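You operate a simulated robot arm through the tools that you are given. There is no shell and no other tool.

The job below is to be done with a simulated robot arm. You get a single attempt, and the scene is never put back.

## Task
Gauge the black sleeve, then push home and lock the matching shim.
Fine: the shim of the size shown, black knob locked; slider open again, sleeve left on the gauge bed.

The check looks at the end state, three seconds after you hand in, the way a careful person would. Anything else that was tipped, shoved, dropped, spilled or broken makes it a failure.

## Robot
A 7-joint arm with a two-finger parallel gripper, fixed in place. Base frame: the origin is at the foot of the arm, x ahead of it, y to its left, z up; the work surface is at about z = 88. Readings come in cm, degrees, newtons and seconds.
With the tool pointing down near the work surface it reaches from about 10 to 64 cm from the base axis. Its first joint turns from -66.0 to 66.0 degrees. Payload 1.57 kg.
Tool frame: the origin (TCP) lies between the finger pads and is the grasp point; the fingertips stand 3 cm ahead of it; z points along the fingers, y is the line along which they close. Largest opening 8 cm; finger width 1.7, thickness 1.2; the body of the gripper, 4 by 8.2 cm, starts 8 cm behind the TCP.
Orientation is that of the tool frame in the base frame, as a unit quaternion [x, y, z, w]. With the fingers straight down and closing along the base's y, the tool's x points along the base's -x, its y along +y and its z along -z.

## Interface
- The arm moves only by the tool jog_arm. Its argument "commands" is a list of rows, each an object of numbers (a shift or turn left out is 0, a gripper value left out holds the last): "x", "y", "z": the shift along the tool's x, y, z in cm; "ax", "ay", "az": the turn, a rotation vector about the tool's x, y, z in rad. In form: [{"x": .., "y": .., "z": .., "ax": .., "ay": .., "az": ..}, ...]. A call has 1 to 20 rows; each row shifts and turns the commanded pose from where the row before left it, along the tool's axes as they then stand. "jaw" is the finger opening in cm, from 0 to 8, set as the call begins (left out, the last holds). Each row takes 0.2 s and may step no farther than 5 cm and 8.6 degrees from the row before; otherwise, or with a gripper value out of range, the whole call is refused. A pose out of reach is approached as far as the arm can. The call stops where the force on the tool passes 40 N (or 10 N more than at its start, if that is more) or the arm is blocked; 0.2 s more then pass. The fingers move at their own pace (about 7.2 cm/s each) and stop on an object; they squeeze with about 24 N. The grip force told is the motor's: it shows also when the fingers shut on nothing. Time passes only in rows, and 0.2 s behind the last, so rows that do not move let the fingers close. The reply holds the time, the measured pose of the TCP, the force on the tool along the base axes, the opening and the grip force, in the units named above and with some noise, with the torque about the TCP (base axes, N m) and any sound that the robot's microphone picked up.
- Cameras (640 x 400 px; columns grow to the right, rows downward): "scene" is fixed at [3.73, 41.89, 143.09]; the picture's right is [-0.90, -0.43, 0.00], its down [-0.22, 0.46, -0.86] and it looks along [0.37, -0.78, -0.51] (base axes); focal length 374 px, centre (320, 200). "wrist" rides on the gripper at [7.2, -0.7, -12.2] in the tool frame; the picture's right is [0.09, 1.00, 0.00], its down [-0.84, 0.08, -0.54] and it looks along [-0.54, 0.05, 0.84] (tool axes); focal length 238 px, centre (320, 200). There is no depth. A picture from a camera that has moved, and an enlarged one, comes with that camera's place and axes in the base frame and with its lens.
- capture(camera): a new picture of that camera. The clock stands still meanwhile.
- close_up(camera, box): a new picture of the part [left, top, right, bottom] of that camera's present view, enlarged. The clock stands still meanwhile.
- close_job(): hands the job in; it is judged then, once.

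Nothing tells you positions but the pictures and the camera data. Unless the task says otherwise, let go and move clear before handing in.

The tools are called after "Request:" by a JSON object that holds its "fn" and its "kwargs". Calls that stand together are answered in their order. jog_arm: Moves the arm, as the interface text tells. Its arguments: {"type":"object","properties":{"commands":{"type":"array"},"jaw":{"type":"number"}},"required":["commands"]} The other tools are called the same way: capture (camera) takes a picture; close_up (camera, box) takes an enlarged picture of a part of a camera's view; close_job () hands the job in.

At the start:

```text
clock: 0.0
eef_pos: [37.86, -12.68, 119.42]
tcp_rot: [0.0, 1.0, 0.0, -0.001]
contact_force: [0.1, 0.4, 0.3]
torque: [0.01, 0.02, 0.0]
grip_width: 8.0
grasp_force: 0.0
```

scene: 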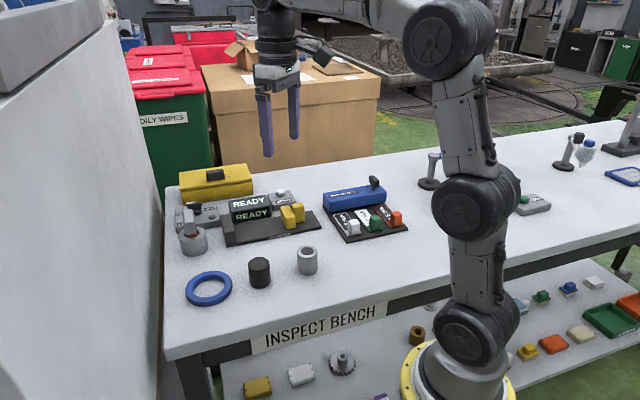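
wrist: 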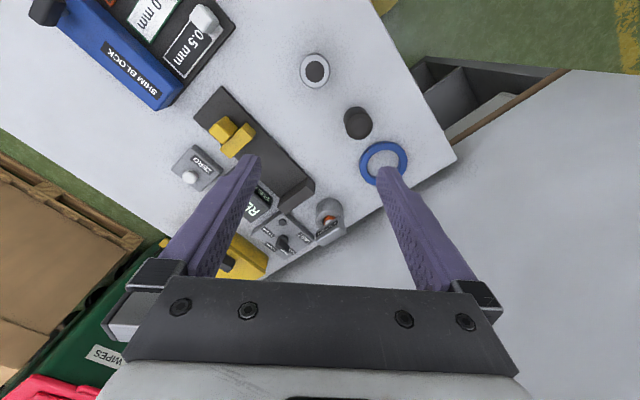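

I see a bench with a gauge (READY display, yellow slider jaws), a blue shim block with three shims, a black sleeve, a grey sleeve and a blue ring. I'll take enlarged pictures to read the details before moving.

Request:
{"fn": "close_up", "kwargs": {"camera": "scene", "box": [160, 150, 330, 256]}}

Request:
{"fn": "close_up", "kwargs": {"camera": "scene", "box": [300, 160, 430, 241]}}

Request:
{"fn": "close_up", "kwargs": {"camera": "wrist", "box": [150, 60, 350, 285]}}

Request:
{"fn": "close_up", "kwargs": {"camera": "scene", "box": [160, 220, 330, 326]}}

```text
3.76 times, centred on (245, 203) of scene
camera zoom: at [3.73, 41.89, 143.09], right [-0.9, -0.43, 0.0], down [-0.22, 0.46, -0.86], along [0.37, -0.78, -0.51], focal length 1408 px, centre (602, 189)
```

zoom: 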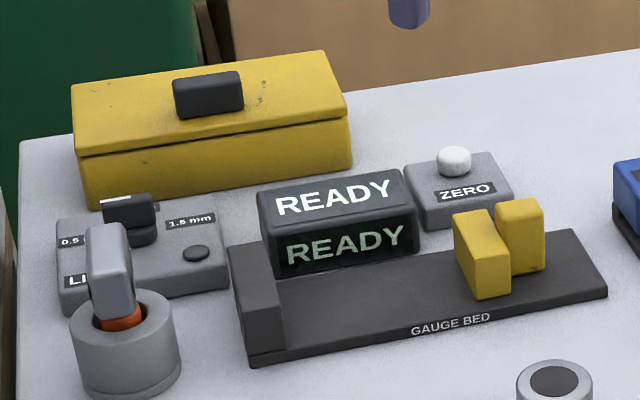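

```text
4.92 times, centred on (365, 200) of scene
camera zoom: at [3.73, 41.89, 143.09], right [-0.9, -0.43, 0.0], down [-0.22, 0.46, -0.86], along [0.37, -0.78, -0.51], focal length 1841 px, centre (98, 198)
```

zoom: 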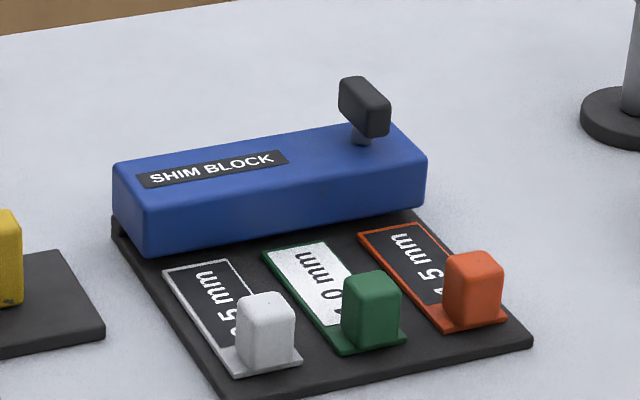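

```text
1.78 times, centred on (250, 172) of wrist
camera zoom: at [30.57, -13.43, 131.61], right [-0.09, 1.0, 0.0], down [0.84, 0.08, 0.54], along [0.54, 0.05, -0.84], focal length 424 px, centre (444, 249)
```

zoom: 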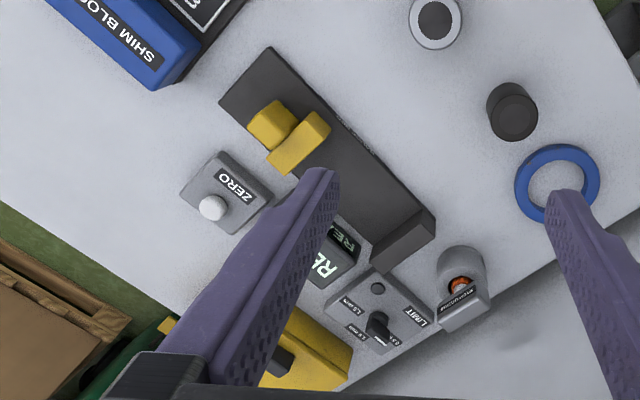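

```text
3.76 times, centred on (245, 273) of scene
camera zoom: at [3.73, 41.89, 143.09], right [-0.9, -0.43, 0.0], down [-0.22, 0.46, -0.86], along [0.37, -0.78, -0.51], focal length 1408 px, centre (602, -75)
```

zoom: 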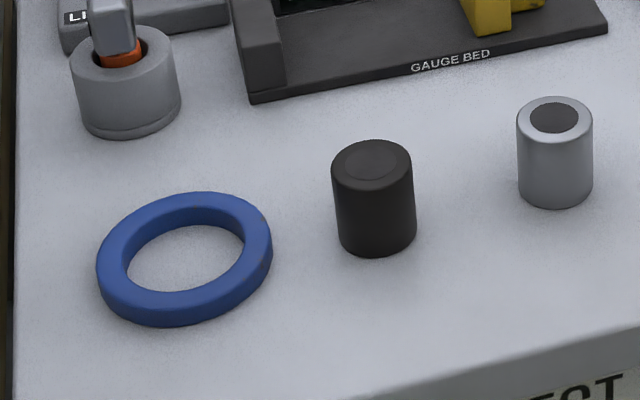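

The black sleeve stands at about (40.4, -6.2), the gauge bed runs diagonally from about (37,-30) to (54,-13), and the shim block is to its right. I'll move the wrist camera over for a better look at the gauge and block.

Request:
{"fn": "jog_arm", "kwargs": {"commands": [{"y": -3, "x": 1}, {"y": -3, "x": 1}, {"y": -3, "x": 1}, {"z": 2, "x": 1}, {"z": 2, "x": 1}, {"z": 2, "x": 1}, {}]}}

Request:
{"fn": "capture", "kwargs": {"camera": "wrist"}}

```text
clock: 1.6
eef_pos: [31.7, -21.61, 113.33]
tcp_rot: [-0.001, 1.0, 0.0, 0.0]
contact_force: [0.7, 0.2, -0.2]
torque: [-0.01, 0.05, -0.01]
grip_width: 8.03
grasp_force: 0.0
```

```text
taken
camera wrist: at [24.56, -22.37, 125.56], right [-0.09, 1.0, 0.0], down [0.84, 0.08, 0.54], along [0.54, 0.05, -0.84], focal length 238 px, centre (320, 200)
```

wrist: 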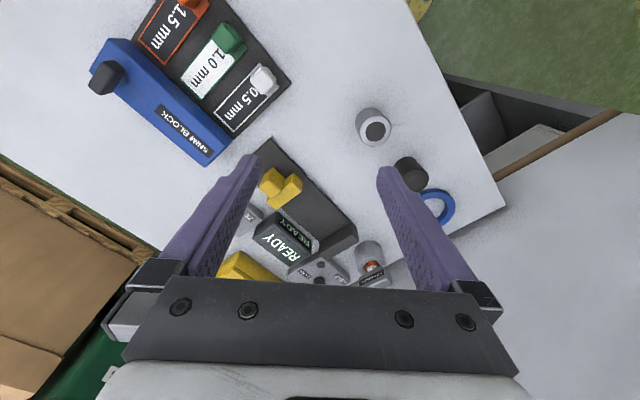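

Request:
{"fn": "close_up", "kwargs": {"camera": "wrist", "box": [235, 130, 395, 290]}}

Request:
{"fn": "close_up", "kwargs": {"camera": "wrist", "box": [80, 0, 300, 170]}}

Request:
{"fn": "close_up", "kwargs": {"camera": "scene", "box": [255, 180, 325, 250]}}

Request:
{"fn": "close_up", "kwargs": {"camera": "scene", "box": [170, 190, 250, 255]}}

```text
2.50 times, centred on (315, 210) of wrist
camera zoom: at [24.56, -22.37, 125.56], right [-0.09, 1.0, 0.0], down [0.84, 0.08, 0.54], along [0.54, 0.05, -0.84], focal length 596 px, centre (332, 175)
```

zoom: 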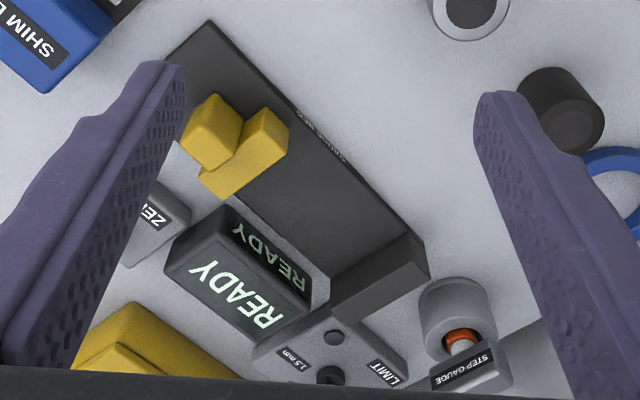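

```text
2.35 times, centred on (190, 85) of wrist
camera zoom: at [24.56, -22.37, 125.56], right [-0.09, 1.0, 0.0], down [0.84, 0.08, 0.54], along [0.54, 0.05, -0.84], focal length 561 px, centre (626, 471)
```

zoom: 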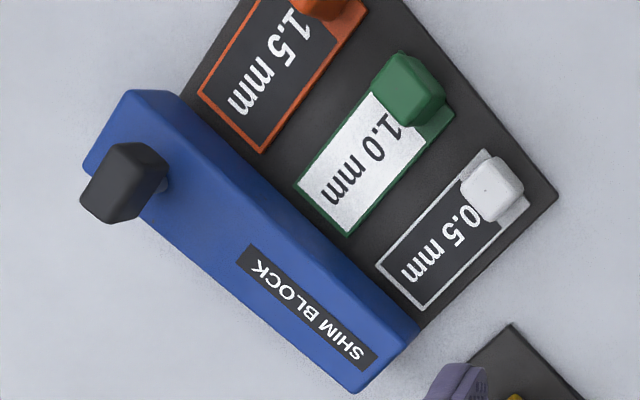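

```text
5.71 times, centred on (290, 215) of scene
camera zoom: at [3.73, 41.89, 143.09], right [-0.9, -0.43, 0.0], down [-0.22, 0.46, -0.86], along [0.37, -0.78, -0.51], focal length 2137 px, centre (491, 114)
```

zoom: 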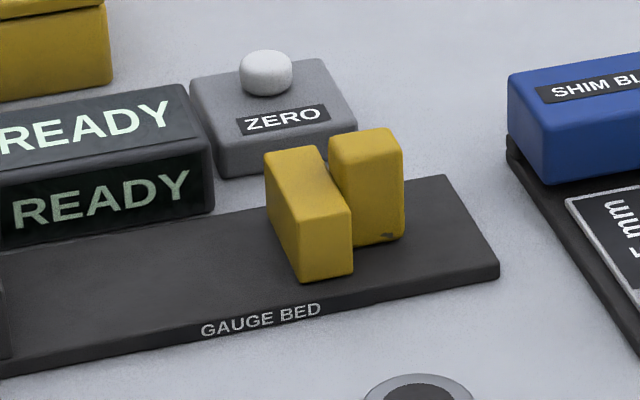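

```text
6.15 times, centred on (210, 222) of scene
camera zoom: at [3.73, 41.89, 143.09], right [-0.9, -0.43, 0.0], down [-0.22, 0.46, -0.86], along [0.37, -0.78, -0.51], focal length 2302 px, centre (997, 62)
```

zoom: 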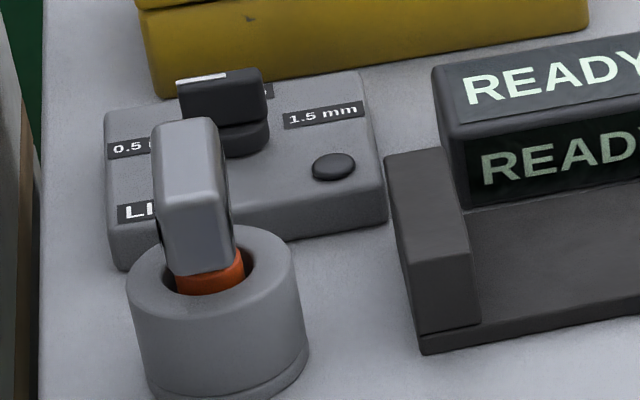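

The gauge bed lies at about 45° in the base frame, with the anvil at the far end and a T-shaped yellow slider that has a 2 cm stem I can grip. I'll move above the black sleeve, turn the tool 45° so the fingers close across the bed, and check alignment.

Request:
{"fn": "jog_arm", "kwargs": {"commands": [{"x": -2.15, "y": 3.85}, {"x": -2.15, "y": 3.85}, {"x": -2.15, "y": 3.85}, {"x": -2.15, "y": 3.8}, {"az": -0.1309, "z": 1}, {"az": -0.1309, "z": 1}, {"az": -0.1309, "z": 1}, {"az": -0.1309, "z": 1}, {"az": -0.1309, "z": 1}, {"az": -0.1309, "z": 1}, {}]}}

Request:
{"fn": "capture", "kwargs": {"camera": "wrist"}}

Request:
{"fn": "capture", "kwargs": {"camera": "scene"}}

```text
clock: 4.0
eef_pos: [40.38, -6.41, 107.35]
tcp_rot: [-0.383, 0.924, 0.0, 0.0]
contact_force: [0.2, 0.3, 0.7]
torque: [0.01, 0.01, 0.01]
grip_width: 7.99
grasp_force: 0.1
```

```text
taken
camera wrist: at [35.77, -12.03, 119.57], right [-0.77, 0.64, 0.0], down [0.54, 0.65, 0.54], along [0.35, 0.42, -0.84], focal length 238 px, centre (320, 200)
```

wrist: 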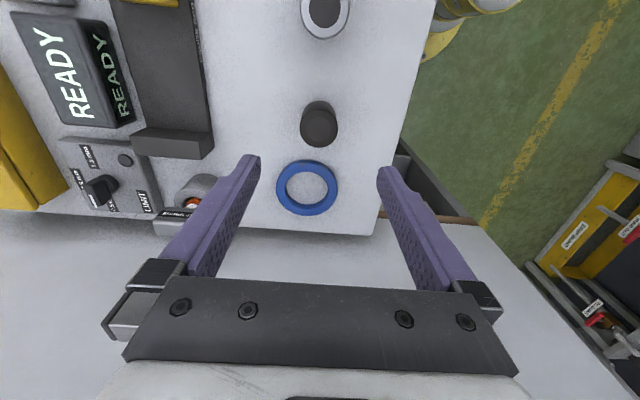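

```text
taken
```

scene: 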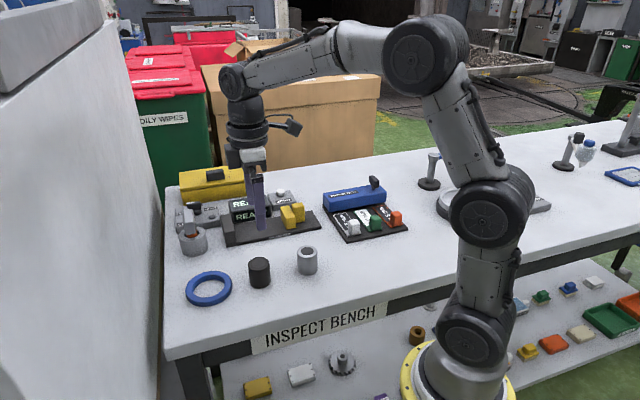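

The tool is above the sleeve and roughly aligned. I'll enlarge to refine sleeve position and bed angle.

Request:
{"fn": "close_up", "kwargs": {"camera": "wrist", "box": [270, 80, 370, 160]}}

Request:
{"fn": "close_up", "kwargs": {"camera": "wrist", "box": [30, 0, 230, 240]}}

```text
5.00 times, centred on (320, 120) of wrist
camera zoom: at [35.77, -12.03, 119.57], right [-0.77, 0.64, 0.0], down [0.54, 0.65, 0.54], along [0.35, 0.42, -0.84], focal length 1192 px, centre (320, 600)
```

zoom: 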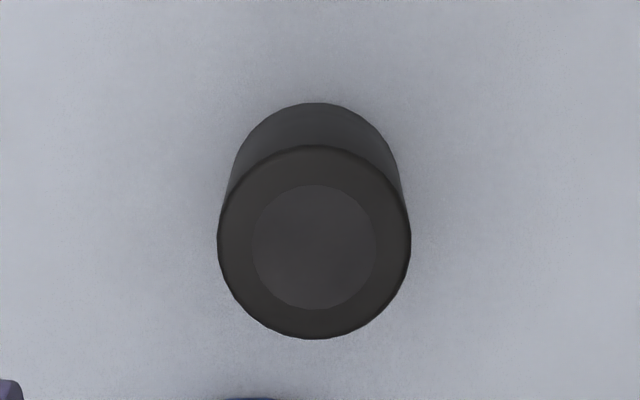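

```text
1.67 times, centred on (130, 120) of wrist
camera zoom: at [35.77, -12.03, 119.57], right [-0.77, 0.64, 0.0], down [0.54, 0.65, 0.54], along [0.35, 0.42, -0.84], focal length 397 px, centre (637, 333)
```

zoom: 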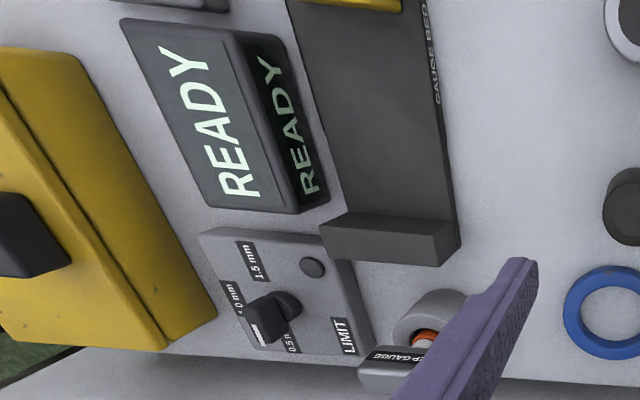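

The sleeve centre is about (40.7, -6.25), diameter ≈4.3 cm, top at ≈93.2. I'll descend over it and grip.

Request:
{"fn": "jog_arm", "kwargs": {"commands": [{"x": -0.35, "y": -0.1, "z": 2.5}, {"z": 2.5}, {"z": 2.5}, {"z": 2.5}, {"z": 2}, {"z": 1.8}, {"z": 1.5}, {}], "jaw": 8}}

Request:
{"fn": "capture", "kwargs": {"camera": "scene"}}

Request:
{"fn": "capture", "kwargs": {"camera": "wrist"}}

```text
clock: 5.8
eef_pos: [40.64, -6.27, 91.92]
tcp_rot: [-0.383, 0.924, 0.0, 0.0]
contact_force: [-0.2, -0.5, -0.1]
torque: [-0.04, -0.01, -0.04]
grip_width: 8.03
grasp_force: 0.0
```

```text
taken
```

scene: 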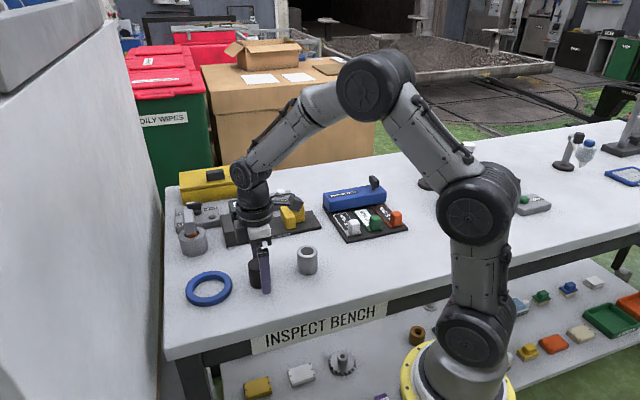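

```text
taken
camera wrist: at [35.96, -11.95, 104.07], right [-0.77, 0.64, 0.0], down [0.54, 0.65, 0.54], along [0.35, 0.42, -0.84], focal length 238 px, centre (320, 200)
```

wrist: 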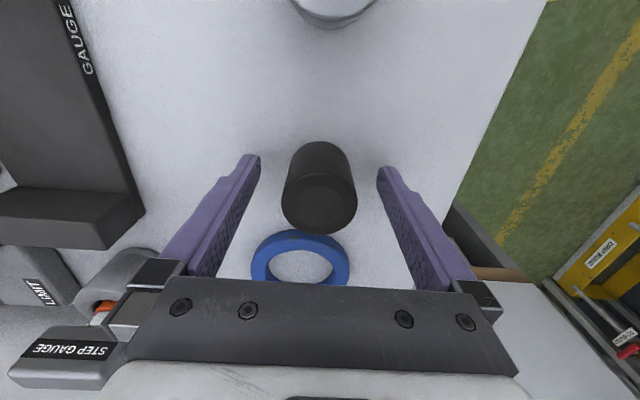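

The sleeve sits centred between the fingers. Closing on it now.

Request:
{"fn": "jog_arm", "kwargs": {"commands": [{}, {}, {}, {}], "jaw": 0}}

```text
clock: 6.8
eef_pos: [40.59, -6.18, 91.9]
tcp_rot: [-0.383, 0.924, 0.0, 0.001]
contact_force: [0.8, 1.0, -0.7]
torque: [-0.01, -0.04, 0.02]
grip_width: 4.15
grasp_force: 24.0
```

Gripped (width 4.15 cm). I'll lift and carry it toward the front of the bed, then look at the anvil and bed geometry.

Request:
{"fn": "jog_arm", "kwargs": {"commands": [{"z": -1}, {"z": -2}, {"z": -2.5}, {"z": -2.5}, {"z": -2.5}, {"y": -2}, {"y": -2.5}, {"y": -2.5}, {}]}}

Request:
{"fn": "capture", "kwargs": {"camera": "wrist"}}

Request:
{"fn": "close_up", "kwargs": {"camera": "scene", "box": [165, 160, 325, 280]}}

```text
clock: 8.8
eef_pos: [45.61, -11.28, 102.7]
tcp_rot: [-0.383, 0.924, 0.0, 0.0]
contact_force: [0.3, 0.2, 0.9]
torque: [-0.03, -0.01, -0.02]
grip_width: 0.02
grasp_force: 21.5
```

```text
taken
camera wrist: at [41.05, -16.87, 114.87], right [-0.77, 0.64, 0.0], down [0.54, 0.65, 0.54], along [0.35, 0.42, -0.84], focal length 238 px, centre (320, 200)
```

wrist: 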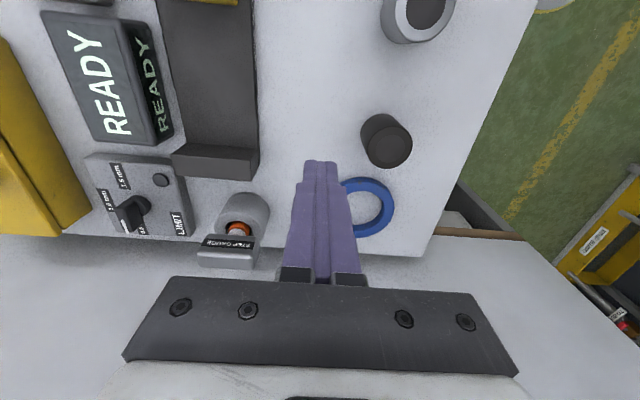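

```text
3.33 times, centred on (245, 220) of scene
camera zoom: at [3.73, 41.89, 143.09], right [-0.9, -0.43, 0.0], down [-0.22, 0.46, -0.86], along [0.37, -0.78, -0.51], focal length 1247 px, centre (570, 133)
```

zoom: 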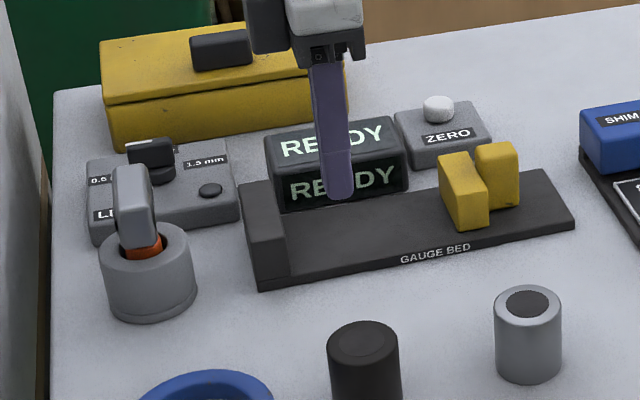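

The fingers closed empty: the sleeve slipped out during the lift and is still standing on the bench. I'll check exactly where and how it stands.

Request:
{"fn": "close_up", "kwargs": {"camera": "scene", "box": [180, 220, 330, 320]}}

Request:
{"fn": "close_up", "kwargs": {"camera": "wrist", "box": [330, 90, 450, 190]}}

Request:
{"fn": "close_up", "kwargs": {"camera": "wrist", "box": [30, 0, 280, 200]}}

```text
4.00 times, centred on (255, 270) of scene
camera zoom: at [3.73, 41.89, 143.09], right [-0.9, -0.43, 0.0], down [-0.22, 0.46, -0.86], along [0.37, -0.78, -0.51], focal length 1496 px, centre (580, -80)
```

zoom: 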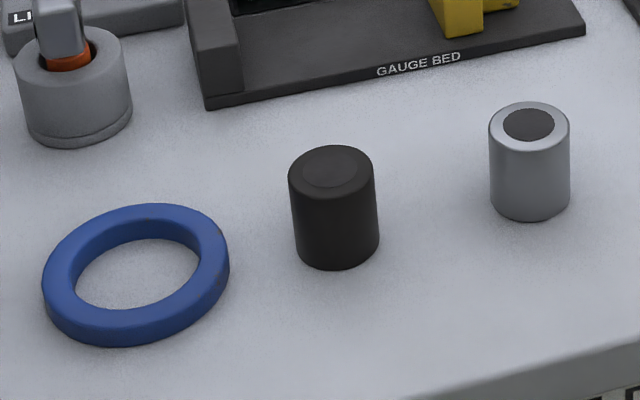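

```text
4.00 times, centred on (390, 140) of wrist
camera zoom: at [41.05, -16.87, 114.87], right [-0.77, 0.64, 0.0], down [0.54, 0.65, 0.54], along [0.35, 0.42, -0.84], focal length 953 px, centre (40, 440)
```

zoom: 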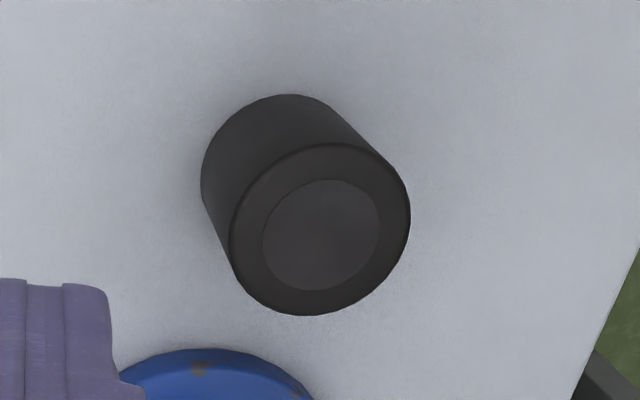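

```text
2.00 times, centred on (155, 100) of wrist
camera zoom: at [41.05, -16.87, 114.87], right [-0.77, 0.64, 0.0], down [0.54, 0.65, 0.54], along [0.35, 0.42, -0.84], focal length 477 px, centre (650, 400)
```

zoom: 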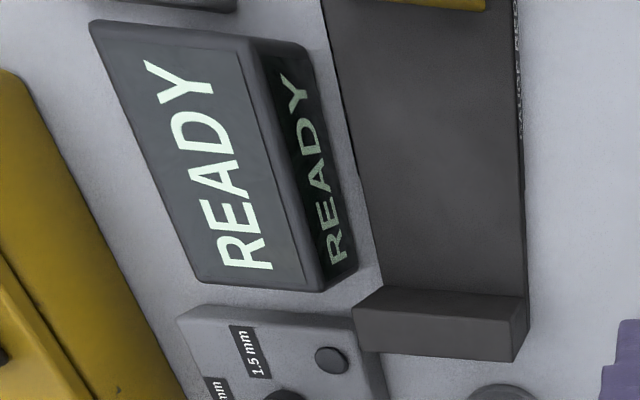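

The sleeve still stands upright where it was, so it needs a gentler, slower lift. I'll go back over it with jaws open and re-check centring before descending.

Request:
{"fn": "jog_arm", "kwargs": {"commands": [{"y": 2.5}, {"y": 2.5}, {"y": 2}, {}], "jaw": 8}}

Request:
{"fn": "capture", "kwargs": {"camera": "wrist"}}

Request:
{"fn": "close_up", "kwargs": {"camera": "wrist", "box": [270, 80, 370, 180]}}

```text
clock: 9.8
eef_pos: [40.56, -6.23, 102.8]
tcp_rot: [-0.382, 0.924, 0.0, -0.001]
contact_force: [-0.1, 0.2, 0.2]
torque: [0.03, 0.03, 0.01]
grip_width: 8.02
grasp_force: 0.1
```

```text
taken
camera wrist: at [35.97, -11.89, 114.92], right [-0.77, 0.64, 0.0], down [0.54, 0.65, 0.54], along [0.35, 0.42, -0.84], focal length 238 px, centre (320, 200)
```

wrist: 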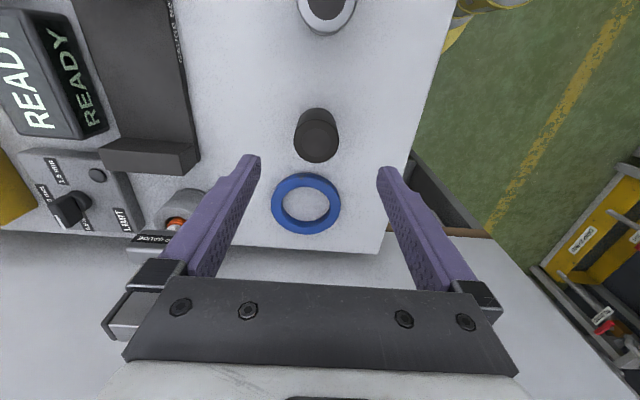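

```text
4.00 times, centred on (320, 130) of wrist
camera zoom: at [35.97, -11.89, 114.92], right [-0.77, 0.64, 0.0], down [0.54, 0.65, 0.54], along [0.35, 0.42, -0.84], focal length 953 px, centre (320, 480)
```

zoom: 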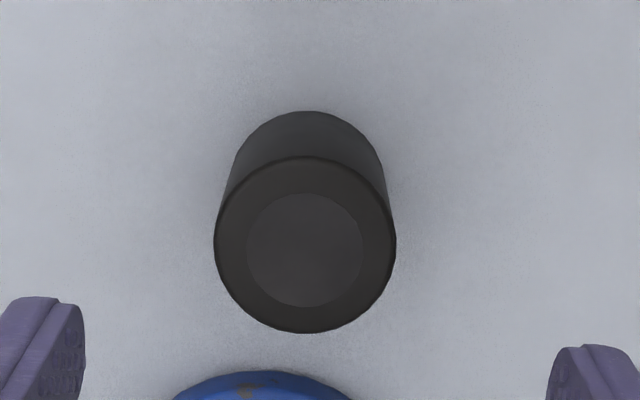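

The sleeve is upright and nearly centred; I'll correct slightly, descend a little lower this time, grip, and lift very slowly while watching the force.

Request:
{"fn": "jog_arm", "kwargs": {"commands": [{"x": -0.2, "y": -0.3, "z": 2.5}, {"z": 2.5}, {"z": 2.5}, {"z": 2}, {"z": 1.5}, {}], "jaw": 8}}

Request:
{"fn": "jog_arm", "kwargs": {"commands": [{}, {}, {}, {}, {}, {}], "jaw": 0}}

Request:
{"fn": "jog_arm", "kwargs": {"commands": [{"z": -0.1}, {"z": -0.2}, {"z": -0.2}, {"z": -0.2}]}}

```text
clock: 11.2
eef_pos: [40.89, -6.25, 91.51]
tcp_rot: [-0.383, 0.924, 0.001, 0.0]
contact_force: [1.5, 0.3, 0.2]
torque: [0.04, 0.0, 0.02]
grip_width: 8.0
grasp_force: 0.0
```

```text
clock: 12.6
eef_pos: [41.06, -6.24, 91.54]
tcp_rot: [-0.383, 0.924, 0.0, 0.0]
contact_force: [0.9, 0.5, -0.1]
torque: [0.03, -0.01, -0.03]
grip_width: 4.18
grasp_force: 24.1
```

```text
clock: 13.6
eef_pos: [41.02, -6.19, 92.29]
tcp_rot: [-0.382, 0.924, 0.001, 0.0]
contact_force: [0.4, 0.5, -2.4]
torque: [-0.01, 0.01, 0.01]
grip_width: 4.18
grasp_force: 24.1
```

Force reads -2.4 N in z. I'll check in the pictures whether the sleeve is actually rising.

Request:
{"fn": "close_up", "kwargs": {"camera": "scene", "box": [180, 220, 330, 320]}}

Request:
{"fn": "close_up", "kwargs": {"camera": "wrist", "box": [240, 100, 400, 260]}}

```text
4.00 times, centred on (255, 270) of scene
camera zoom: at [3.73, 41.89, 143.09], right [-0.9, -0.43, 0.0], down [-0.22, 0.46, -0.86], along [0.37, -0.78, -0.51], focal length 1496 px, centre (580, -80)
```

zoom: 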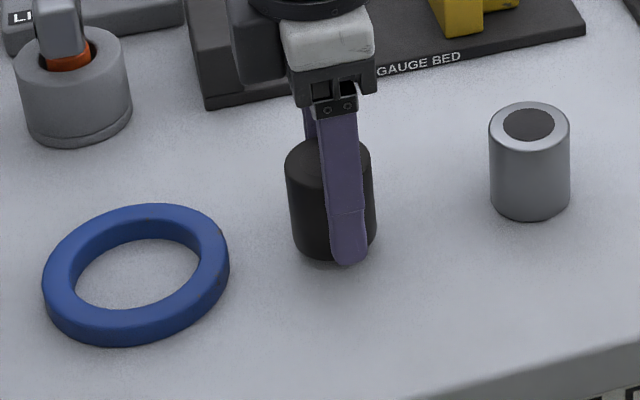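

```text
2.50 times, centred on (320, 180) of wrist
camera zoom: at [36.39, -11.85, 104.49], right [-0.77, 0.64, 0.0], down [0.54, 0.65, 0.54], along [0.35, 0.42, -0.84], focal length 596 px, centre (320, 250)
```

zoom: 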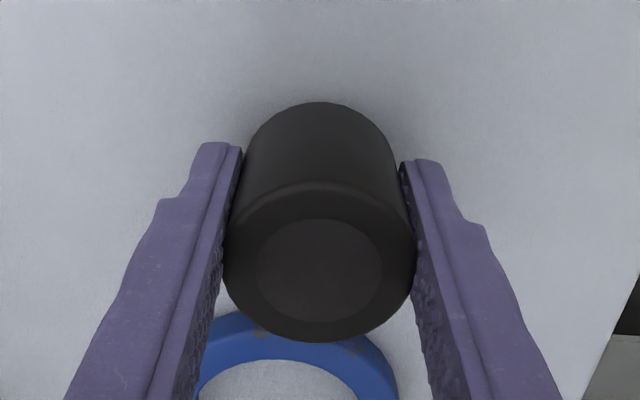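

The sleeve is rising with the fingers (weight ≈2.4 N). I'll keep lifting slowly.

Request:
{"fn": "jog_arm", "kwargs": {"commands": [{"z": -0.2}, {"z": -0.3}, {"z": -0.3}, {"z": -0.4}, {"z": -0.4}, {"z": -0.4}, {"z": -0.4}, {"z": -0.4}, {"z": -0.3}, {"z": -0.2}, {}]}}

Request:
{"fn": "close_up", "kwargs": {"camera": "scene", "box": [180, 200, 330, 300]}}

```text
clock: 16.0
eef_pos: [41.02, -6.26, 95.74]
tcp_rot: [-0.383, 0.924, 0.0, 0.0]
contact_force: [-0.6, 0.2, -2.3]
torque: [-0.03, 0.01, 0.01]
grip_width: 4.19
grasp_force: 24.6
```

```text
4.00 times, centred on (255, 250) of scene
camera zoom: at [3.73, 41.89, 143.09], right [-0.9, -0.43, 0.0], down [-0.22, 0.46, -0.86], along [0.37, -0.78, -0.51], focal length 1496 px, centre (580, 0)
```

zoom: 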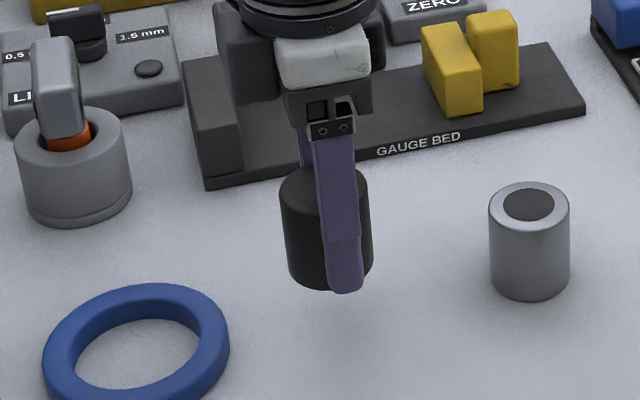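

The sleeve is held with its bottom at about z=92. I'll carry it gently along the tool's -y direction until it is over the bed, just short of the anvil.

Request:
{"fn": "jog_arm", "kwargs": {"commands": [{"y": -0.2, "x": 0.1}, {"y": -0.5, "x": 0.1}, {"y": -0.8, "x": 0.1}, {"y": -1, "x": 0.1}, {"y": -1, "x": 0.1}, {"y": -1, "x": 0.1}, {"y": -1, "x": 0.1}, {"y": -1, "x": 0.1}, {"y": -0.8, "x": 0.1}, {"y": -0.5, "x": 0.1}, {"y": -0.2}, {}]}}

Request:
{"fn": "capture", "kwargs": {"camera": "wrist"}}

Request:
{"fn": "close_up", "kwargs": {"camera": "scene", "box": [165, 160, 325, 280]}}

```text
clock: 18.6
eef_pos: [46.06, -12.51, 95.55]
tcp_rot: [-0.383, 0.924, 0.0, 0.0]
contact_force: [0.1, 0.1, -3.3]
torque: [0.0, 0.03, 0.02]
grip_width: 4.18
grasp_force: 23.9
```

```text
taken
camera wrist: at [41.34, -18.19, 107.81], right [-0.77, 0.64, 0.0], down [0.54, 0.65, 0.54], along [0.35, 0.42, -0.84], focal length 238 px, centre (320, 200)
```

wrist: 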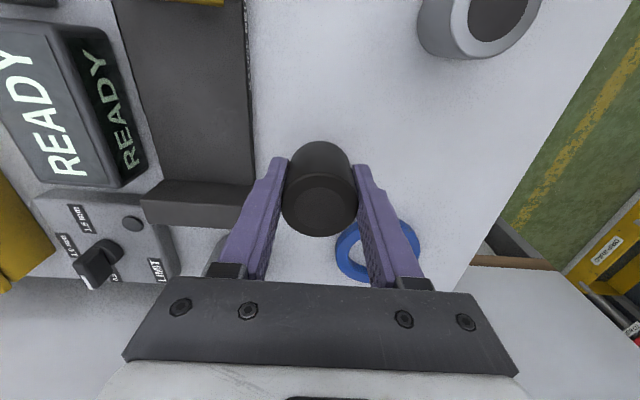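

```text
3.33 times, centred on (245, 220) of scene
camera zoom: at [3.73, 41.89, 143.09], right [-0.9, -0.43, 0.0], down [-0.22, 0.46, -0.86], along [0.37, -0.78, -0.51], focal length 1247 px, centre (570, 133)
```

zoom: 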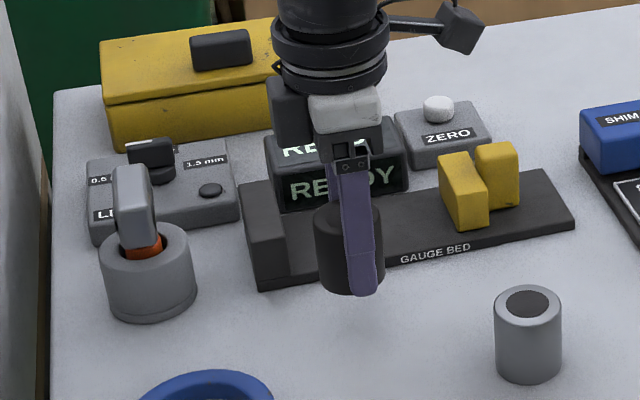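

Still held. Enlarging the wrist view to locate the anvil and bed edges precisely.

Request:
{"fn": "close_up", "kwargs": {"camera": "wrist", "box": [100, 100, 300, 240]}}

Request:
{"fn": "close_up", "kwargs": {"camera": "wrist", "box": [80, 0, 280, 140]}}

```text
2.86 times, centred on (200, 170) of wrist
camera zoom: at [41.34, -18.19, 107.81], right [-0.77, 0.64, 0.0], down [0.54, 0.65, 0.54], along [0.35, 0.42, -0.84], focal length 681 px, centre (663, 286)
```

zoom: 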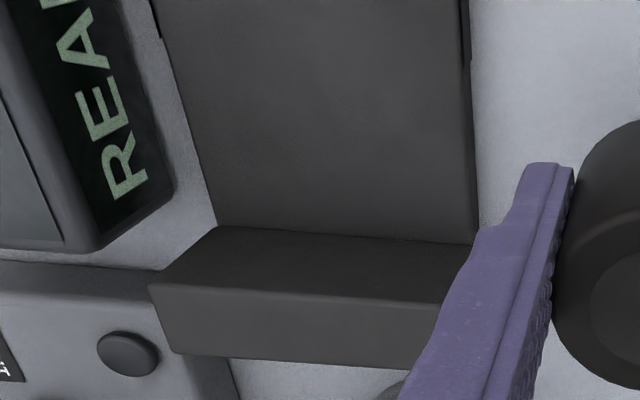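

```text
2.86 times, centred on (180, 70) of wrist
camera zoom: at [41.34, -18.19, 107.81], right [-0.77, 0.64, 0.0], down [0.54, 0.65, 0.54], along [0.35, 0.42, -0.84], focal length 681 px, centre (720, 571)
```

zoom: 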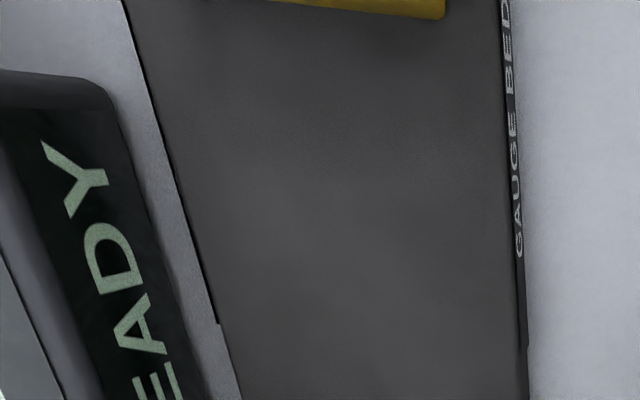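

The anvil's inner face is at bed coordinate ≈22 cm, the bed is ≈7.9 cm wide with top ≈89, and the display face is ≈1.5 cm behind the bed. I'll carry the sleeve to bed centre, just short of the anvil.

Request:
{"fn": "jog_arm", "kwargs": {"commands": [{"y": -0.2}, {"y": -0.5}, {"y": -0.8}, {"y": -1}, {"y": -1}, {"y": -1}, {"y": -1}, {"y": -1}, {"y": -1}, {"y": -0.8, "x": -0.2}, {"y": -0.6, "x": -0.3}, {"y": -0.4, "x": -0.3}, {"y": -0.15, "x": -0.2}, {}]}}

Request:
{"fn": "capture", "kwargs": {"camera": "wrist"}}

Request:
{"fn": "close_up", "kwargs": {"camera": "scene", "box": [165, 160, 325, 280]}}

```text
clock: 21.6
eef_pos: [53.44, -18.53, 95.75]
tcp_rot: [-0.383, 0.924, 0.001, 0.001]
contact_force: [0.6, -0.2, -3.2]
torque: [-0.02, -0.03, 0.02]
grip_width: 4.14
grasp_force: 23.9
```

```text
taken
camera wrist: at [48.78, -24.29, 107.79], right [-0.77, 0.64, 0.0], down [0.54, 0.65, 0.54], along [0.35, 0.42, -0.84], focal length 238 px, centre (320, 200)
```

wrist: 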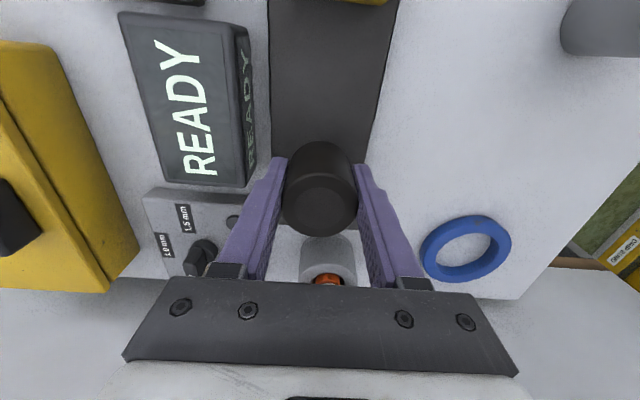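

```text
3.33 times, centred on (245, 220) of scene
camera zoom: at [3.74, 41.89, 143.09], right [-0.9, -0.43, 0.0], down [-0.22, 0.46, -0.86], along [0.37, -0.78, -0.51], focal length 1247 px, centre (570, 133)
```

zoom: 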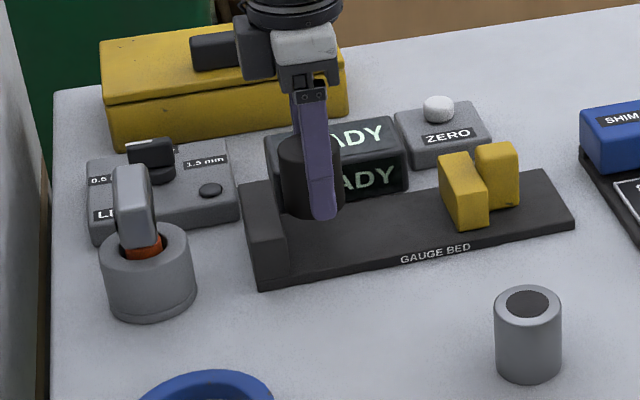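

Sleeve is over the bed at bed coordinate ≈19.2 with a small gap to the anvil. Lowering slowly until it touches.

Request:
{"fn": "jog_arm", "kwargs": {"commands": [{"z": 0.2}, {"z": 0.4}, {"z": 0.4}, {"z": 0.4}, {"z": 0.4}, {"z": 0.4}, {"z": 0.2}, {"z": 0.1}, {}]}}

Request:
{"fn": "close_up", "kwargs": {"camera": "scene", "box": [205, 170, 285, 240]}}

```text
clock: 23.6
eef_pos: [53.33, -18.51, 93.24]
tcp_rot: [-0.383, 0.924, 0.0, 0.0]
contact_force: [0.9, -0.9, -3.1]
torque: [0.0, 0.03, -0.04]
grip_width: 4.18
grasp_force: 24.4
```

```text
5.71 times, centred on (245, 205) of scene
camera zoom: at [3.74, 41.89, 143.09], right [-0.9, -0.43, 0.0], down [-0.22, 0.46, -0.86], along [0.37, -0.78, -0.51], focal length 2137 px, centre (749, 171)
```

zoom: 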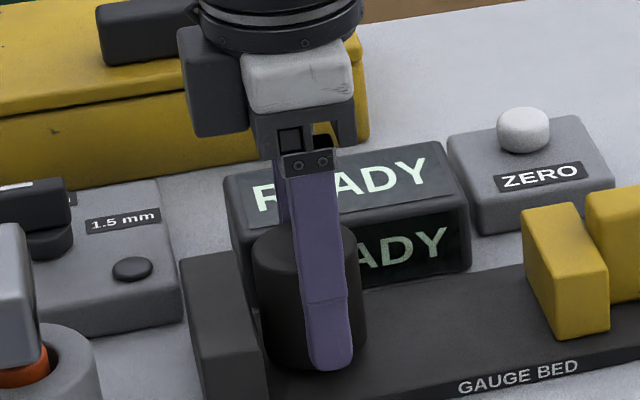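

Nearly down; lowering in 1 mm steps to contact.

Request:
{"fn": "jog_arm", "kwargs": {"commands": [{"z": 0.1}, {"z": 0.1}, {"z": 0.1}, {"z": 0.1}, {}]}}

Request:
{"fn": "jog_arm", "kwargs": {"commands": [{"z": 0.1}, {"z": 0.1}, {}]}}

```text
clock: 24.8
eef_pos: [53.37, -18.73, 92.68]
tcp_rot: [-0.382, 0.924, 0.0, -0.001]
contact_force: [0.4, -0.7, -3.1]
torque: [-0.01, 0.02, -0.04]
grip_width: 4.16
grasp_force: 24.0
```

```text
clock: 25.6
eef_pos: [53.36, -18.66, 92.64]
tcp_rot: [-0.382, 0.924, 0.0, 0.0]
contact_force: [-0.2, 0.0, -0.8]
torque: [0.02, 0.03, 0.02]
grip_width: 4.18
grasp_force: 23.9
```

Contact is beginning (load dropped from 3.1 to 0.8 N). One more small step, then open just a little.

Request:
{"fn": "jog_arm", "kwargs": {"commands": [{"z": 0.1}, {}]}}

Request:
{"fn": "jog_arm", "kwargs": {"commands": [{}, {}, {}], "jaw": 5.4}}

Request:
{"fn": "capture", "kwargs": {"camera": "wrist"}}

Request:
{"fn": "close_up", "kwargs": {"camera": "scene", "box": [205, 170, 285, 240]}}

```text
clock: 26.2
eef_pos: [53.37, -18.6, 92.56]
tcp_rot: [-0.382, 0.924, -0.001, 0.0]
contact_force: [-0.3, 1.6, 3.0]
torque: [0.08, 0.1, -0.02]
grip_width: 4.15
grasp_force: 23.6
```

```text
clock: 27.0
eef_pos: [53.54, -18.55, 92.44]
tcp_rot: [-0.383, 0.924, 0.0, 0.0]
contact_force: [-0.6, 0.4, 0.3]
torque: [0.01, -0.01, -0.02]
grip_width: 5.41
grasp_force: 0.1
```

```text
taken
camera wrist: at [48.8, -24.23, 104.66], right [-0.77, 0.64, 0.0], down [0.54, 0.65, 0.54], along [0.35, 0.42, -0.84], focal length 238 px, centre (320, 200)
```

wrist: 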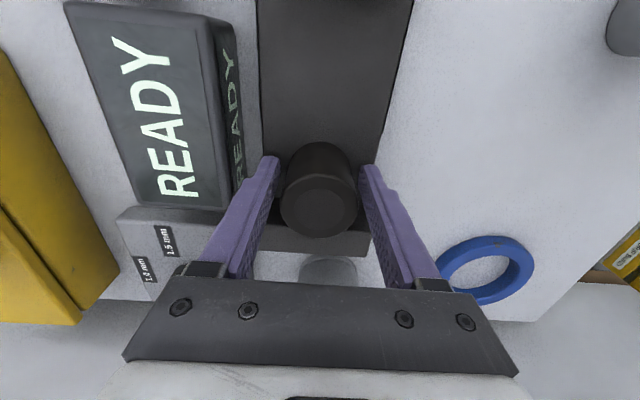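

```text
5.71 times, centred on (245, 205) of scene
camera zoom: at [3.73, 41.89, 143.09], right [-0.9, -0.43, 0.0], down [-0.22, 0.46, -0.86], along [0.37, -0.78, -0.51], focal length 2137 px, centre (749, 171)
```

zoom: 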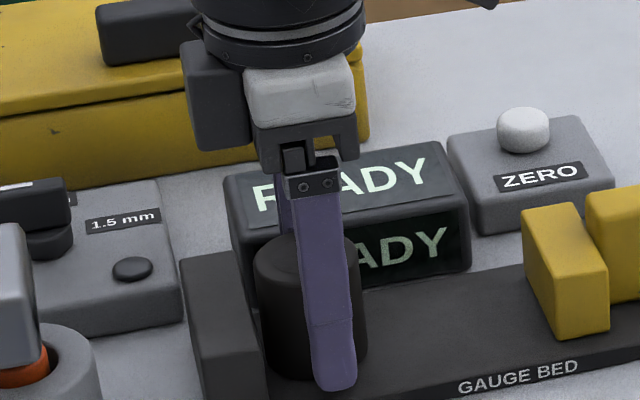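

The sleeve stands on the bed, released. Now rise straight up slowly and move over the slider stem.

Request:
{"fn": "jog_arm", "kwargs": {"commands": [{"z": -0.3}, {"z": -0.7}, {"z": -1}, {"z": -1.5}, {"z": -2}, {"z": -2}, {"z": -2}, {"z": -1}, {"x": 1.5}, {"x": 2.5}, {"x": 2.5}, {"x": 2.5}, {"x": 2.5}, {"x": 1.5}, {"x": 1.2, "y": -0.2}, {}]}}

Request:
{"fn": "capture", "kwargs": {"camera": "wrist"}}

Request:
{"fn": "close_up", "kwargs": {"camera": "scene", "box": [165, 160, 325, 280]}}

```text
clock: 30.4
eef_pos: [43.63, -28.85, 102.63]
tcp_rot: [-0.384, 0.924, -0.001, 0.0]
contact_force: [0.3, -1.5, 0.0]
torque: [0.03, 0.04, 0.01]
grip_width: 5.37
grasp_force: 0.0
```

```text
taken
camera wrist: at [38.98, -34.42, 114.81], right [-0.77, 0.64, 0.0], down [0.54, 0.65, 0.54], along [0.35, 0.42, -0.84], focal length 238 px, centre (320, 200)
```

wrist: 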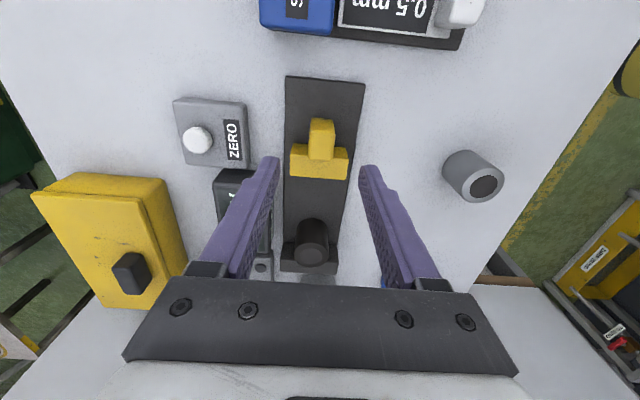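

```text
3.33 times, centred on (245, 220) of scene
camera zoom: at [3.73, 41.89, 143.09], right [-0.9, -0.43, 0.0], down [-0.22, 0.46, -0.86], along [0.37, -0.78, -0.51], focal length 1247 px, centre (570, 133)
```

zoom: 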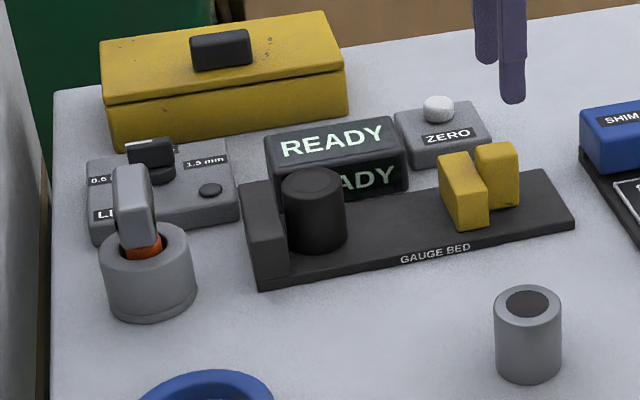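

Request:
{"fn": "close_up", "kwargs": {"camera": "wrist", "box": [270, 60, 380, 200]}}

```text
2.86 times, centred on (325, 130) of wrist
camera zoom: at [38.98, -34.42, 114.81], right [-0.77, 0.64, 0.0], down [0.54, 0.65, 0.54], along [0.35, 0.42, -0.84], focal length 681 px, centre (306, 400)
```

zoom: 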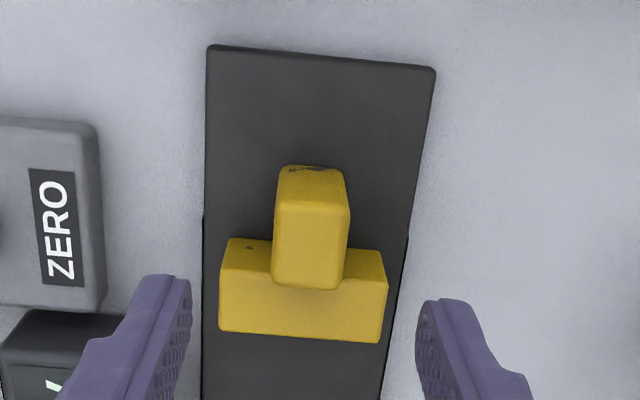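

The stem centre is right below the tool (within 2 mm). Descending to grip the stem.

Request:
{"fn": "jog_arm", "kwargs": {"commands": [{"x": -0.15, "y": 0.1, "z": 1.5}, {"z": 2}, {"z": 2}, {"z": 1.5}, {"z": 1.2}, {"z": 0.8}, {"z": 0.6}, {}], "jaw": 5.4}}

Request:
{"fn": "capture", "kwargs": {"camera": "wrist"}}

```text
clock: 32.2
eef_pos: [43.64, -28.75, 93.3]
tcp_rot: [-0.382, 0.924, 0.001, 0.0]
contact_force: [0.3, -0.3, -0.1]
torque: [0.02, 0.01, 0.01]
grip_width: 5.4
grasp_force: 0.1
```

```text
taken
camera wrist: at [38.96, -34.29, 105.42], right [-0.77, 0.64, 0.0], down [0.54, 0.65, 0.54], along [0.35, 0.42, -0.84], focal length 238 px, centre (320, 200)
```

wrist: 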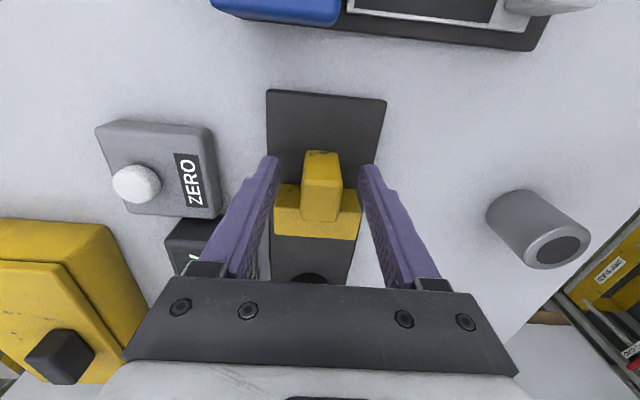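

Stem is between the fingers and centred. Closing on it.

Request:
{"fn": "jog_arm", "kwargs": {"commands": [{}, {}, {}, {}], "jaw": 0}}

```text
clock: 33.2
eef_pos: [43.6, -28.68, 93.27]
tcp_rot: [-0.383, 0.924, 0.001, 0.0]
contact_force: [-6.2, 5.8, 2.3]
torque: [-0.15, -0.16, -0.06]
grip_width: 2.39
grasp_force: 36.2
```

Gripped, stem width 2.39 cm, with an 8 N side force from slight off-centring; I'll relieve it and then start moving the slider toward the sleeve.

Request:
{"fn": "jog_arm", "kwargs": {"commands": [{"y": 0.08}, {}]}}

```text
clock: 33.8
eef_pos: [43.49, -28.66, 93.24]
tcp_rot: [-0.382, 0.924, -0.001, -0.001]
contact_force: [0.7, -0.9, -4.3]
torque: [0.05, 0.1, 0.04]
grip_width: 2.36
grasp_force: 36.0
```

Side force is gone. Sliding toward the anvil slowly.

Request:
{"fn": "jog_arm", "kwargs": {"commands": [{"x": -0.2}, {"x": -0.4}, {"x": -0.6}, {"x": -0.6}, {"x": -0.6}, {"x": -0.6}, {"x": -0.6}, {"x": -0.6}, {"x": -0.4}, {"x": -0.4}, {}]}}

Request:
{"fn": "capture", "kwargs": {"camera": "wrist"}}

Request:
{"fn": "close_up", "kwargs": {"camera": "scene", "box": [165, 160, 325, 280]}}

```text
clock: 36.2
eef_pos: [47.1, -24.96, 93.24]
tcp_rot: [-0.382, 0.924, -0.002, 0.001]
contact_force: [17.4, -19.2, -12.1]
torque: [-0.17, 1.29, 0.02]
grip_width: 2.39
grasp_force: 35.7
```

```text
taken
camera wrist: at [42.43, -30.63, 105.44], right [-0.77, 0.64, -0.01], down [0.53, 0.65, 0.54], along [0.35, 0.41, -0.84], focal length 238 px, centre (320, 200)
```

wrist: 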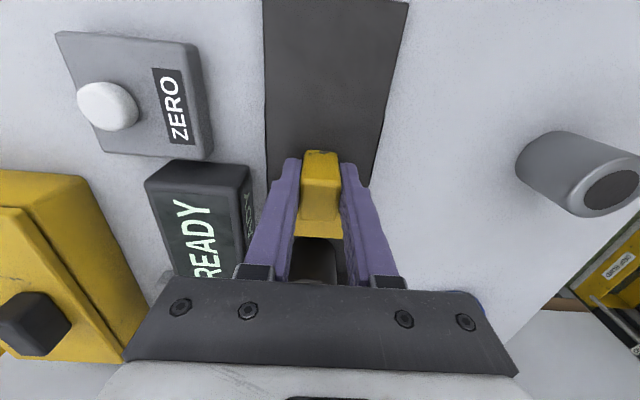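

```text
3.33 times, centred on (245, 220) of scene
camera zoom: at [3.8, 41.84, 143.11], right [-0.9, -0.43, 0.0], down [-0.22, 0.46, -0.86], along [0.37, -0.78, -0.51], focal length 1247 px, centre (570, 133)
```

zoom: 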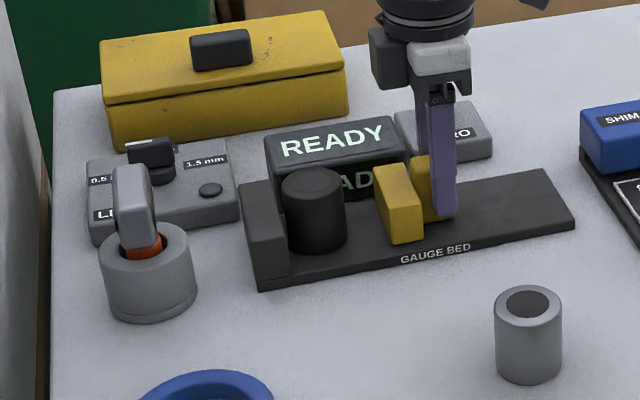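

The slider moves but a ~26 N side force built up, so the rail is slightly off 45°. I'll relieve it by shifting along tool -y.

Request:
{"fn": "jog_arm", "kwargs": {"commands": [{"y": -0.1}, {"y": -0.1}, {}]}}

```text
clock: 37.0
eef_pos: [46.97, -24.99, 93.22]
tcp_rot: [-0.383, 0.924, 0.003, 0.001]
contact_force: [4.2, -1.5, -6.9]
torque: [0.22, -0.97, 0.14]
grip_width: 2.4
grasp_force: 36.2
```

Side force is down to a few newtons. Continuing in smaller steps with a small sideways compensation.

Request:
{"fn": "jog_arm", "kwargs": {"commands": [{"x": -0.3, "y": -0.015}, {"x": -0.4, "y": -0.02}, {"x": -0.4, "y": -0.02}, {"x": -0.4, "y": -0.02}, {}]}}

```text
clock: 38.2
eef_pos: [48.15, -23.92, 93.28]
tcp_rot: [-0.383, 0.924, 0.001, -0.001]
contact_force: [-10.8, 11.7, -1.4]
torque: [-0.52, -0.05, -0.19]
grip_width: 2.37
grasp_force: 36.0
```

The side force swung the other way, so the compensation was too much; I'll relieve it and continue straight.

Request:
{"fn": "jog_arm", "kwargs": {"commands": [{"y": 0.12}, {}]}}

Request:
{"fn": "jog_arm", "kwargs": {"commands": [{"x": -0.3}, {"x": -0.3}, {}]}}

Request:
{"fn": "close_up", "kwargs": {"camera": "scene", "box": [165, 160, 325, 280]}}

```text
clock: 38.8
eef_pos: [48.04, -23.91, 93.24]
tcp_rot: [-0.384, 0.923, 0.001, 0.001]
contact_force: [-5.3, 6.1, -4.4]
torque: [-0.47, 0.47, 0.06]
grip_width: 2.38
grasp_force: 36.0
```

```text
clock: 39.6
eef_pos: [48.66, -23.41, 93.31]
tcp_rot: [-0.382, 0.924, 0.0, 0.0]
contact_force: [-0.9, 1.7, -6.9]
torque: [-0.72, 0.79, -0.01]
grip_width: 2.38
grasp_force: 36.0
```

```text
3.33 times, centred on (245, 220) of scene
camera zoom: at [3.74, 41.89, 143.09], right [-0.9, -0.43, 0.0], down [-0.22, 0.46, -0.86], along [0.37, -0.78, -0.51], focal length 1247 px, centre (570, 133)
```

zoom: 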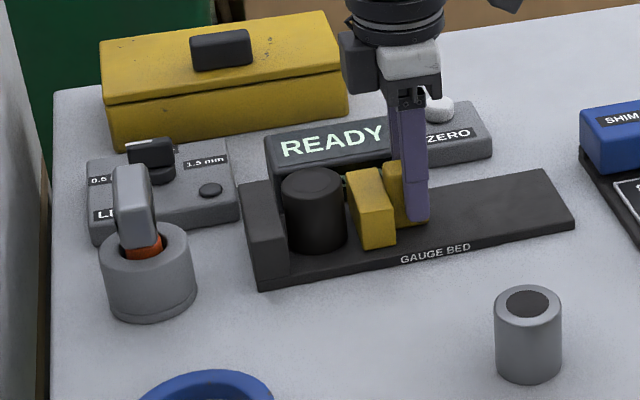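

Good. The jaw is about 1 cm from the sleeve. Continuing in 2 mm steps.

Request:
{"fn": "jog_arm", "kwargs": {"commands": [{"x": -0.2}, {"x": -0.2}, {"x": -0.2}, {"x": -0.2}, {}]}}

Request:
{"fn": "close_up", "kwargs": {"camera": "scene", "box": [205, 170, 285, 240]}}

```text
clock: 40.8
eef_pos: [49.11, -22.87, 93.29]
tcp_rot: [-0.383, 0.924, 0.001, -0.001]
contact_force: [-7.9, 6.4, -7.2]
torque: [0.12, -0.68, 0.0]
grip_width: 2.39
grasp_force: 36.2
```

```text
5.71 times, centred on (245, 205) of scene
camera zoom: at [3.72, 41.91, 143.09], right [-0.9, -0.43, 0.0], down [-0.22, 0.46, -0.86], along [0.37, -0.78, -0.51], focal length 2137 px, centre (749, 171)
```

zoom: 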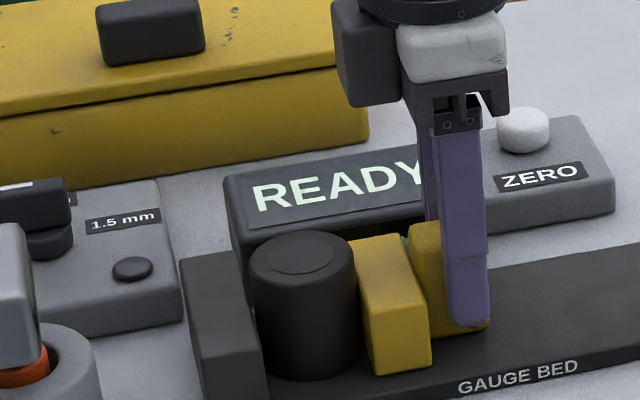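

Jaw is nearly at the sleeve. Relieving a bit of side force and advancing in 1–2 mm steps.

Request:
{"fn": "jog_arm", "kwargs": {"commands": [{"x": -0.15, "y": 0.06}, {"x": -0.15}, {"x": -0.15}, {}]}}

Request:
{"fn": "jog_arm", "kwargs": {"commands": [{"x": -0.1}, {"x": -0.1}, {"x": -0.1}, {}]}}

Request:
{"fn": "close_up", "kwargs": {"camera": "scene", "box": [205, 170, 285, 240]}}

```text
clock: 41.8
eef_pos: [49.25, -22.81, 93.3]
tcp_rot: [-0.383, 0.924, 0.0, -0.003]
contact_force: [-24.3, -8.8, -7.1]
torque: [-0.42, -0.5, 0.14]
grip_width: 2.37
grasp_force: 36.2
```

```text
clock: 42.8
eef_pos: [49.53, -22.59, 93.35]
tcp_rot: [-0.384, 0.923, 0.0, 0.0]
contact_force: [-18.9, -11.8, -4.4]
torque: [-0.19, 0.19, -0.15]
grip_width: 2.36
grasp_force: 35.5
```

```text
5.71 times, centred on (245, 205) of scene
camera zoom: at [3.69, 41.86, 143.11], right [-0.9, -0.43, 0.0], down [-0.22, 0.46, -0.86], along [0.37, -0.78, -0.51], focal length 2137 px, centre (749, 171)
```

zoom: 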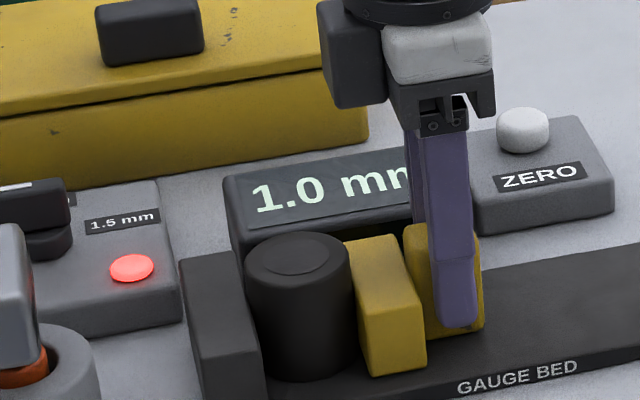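

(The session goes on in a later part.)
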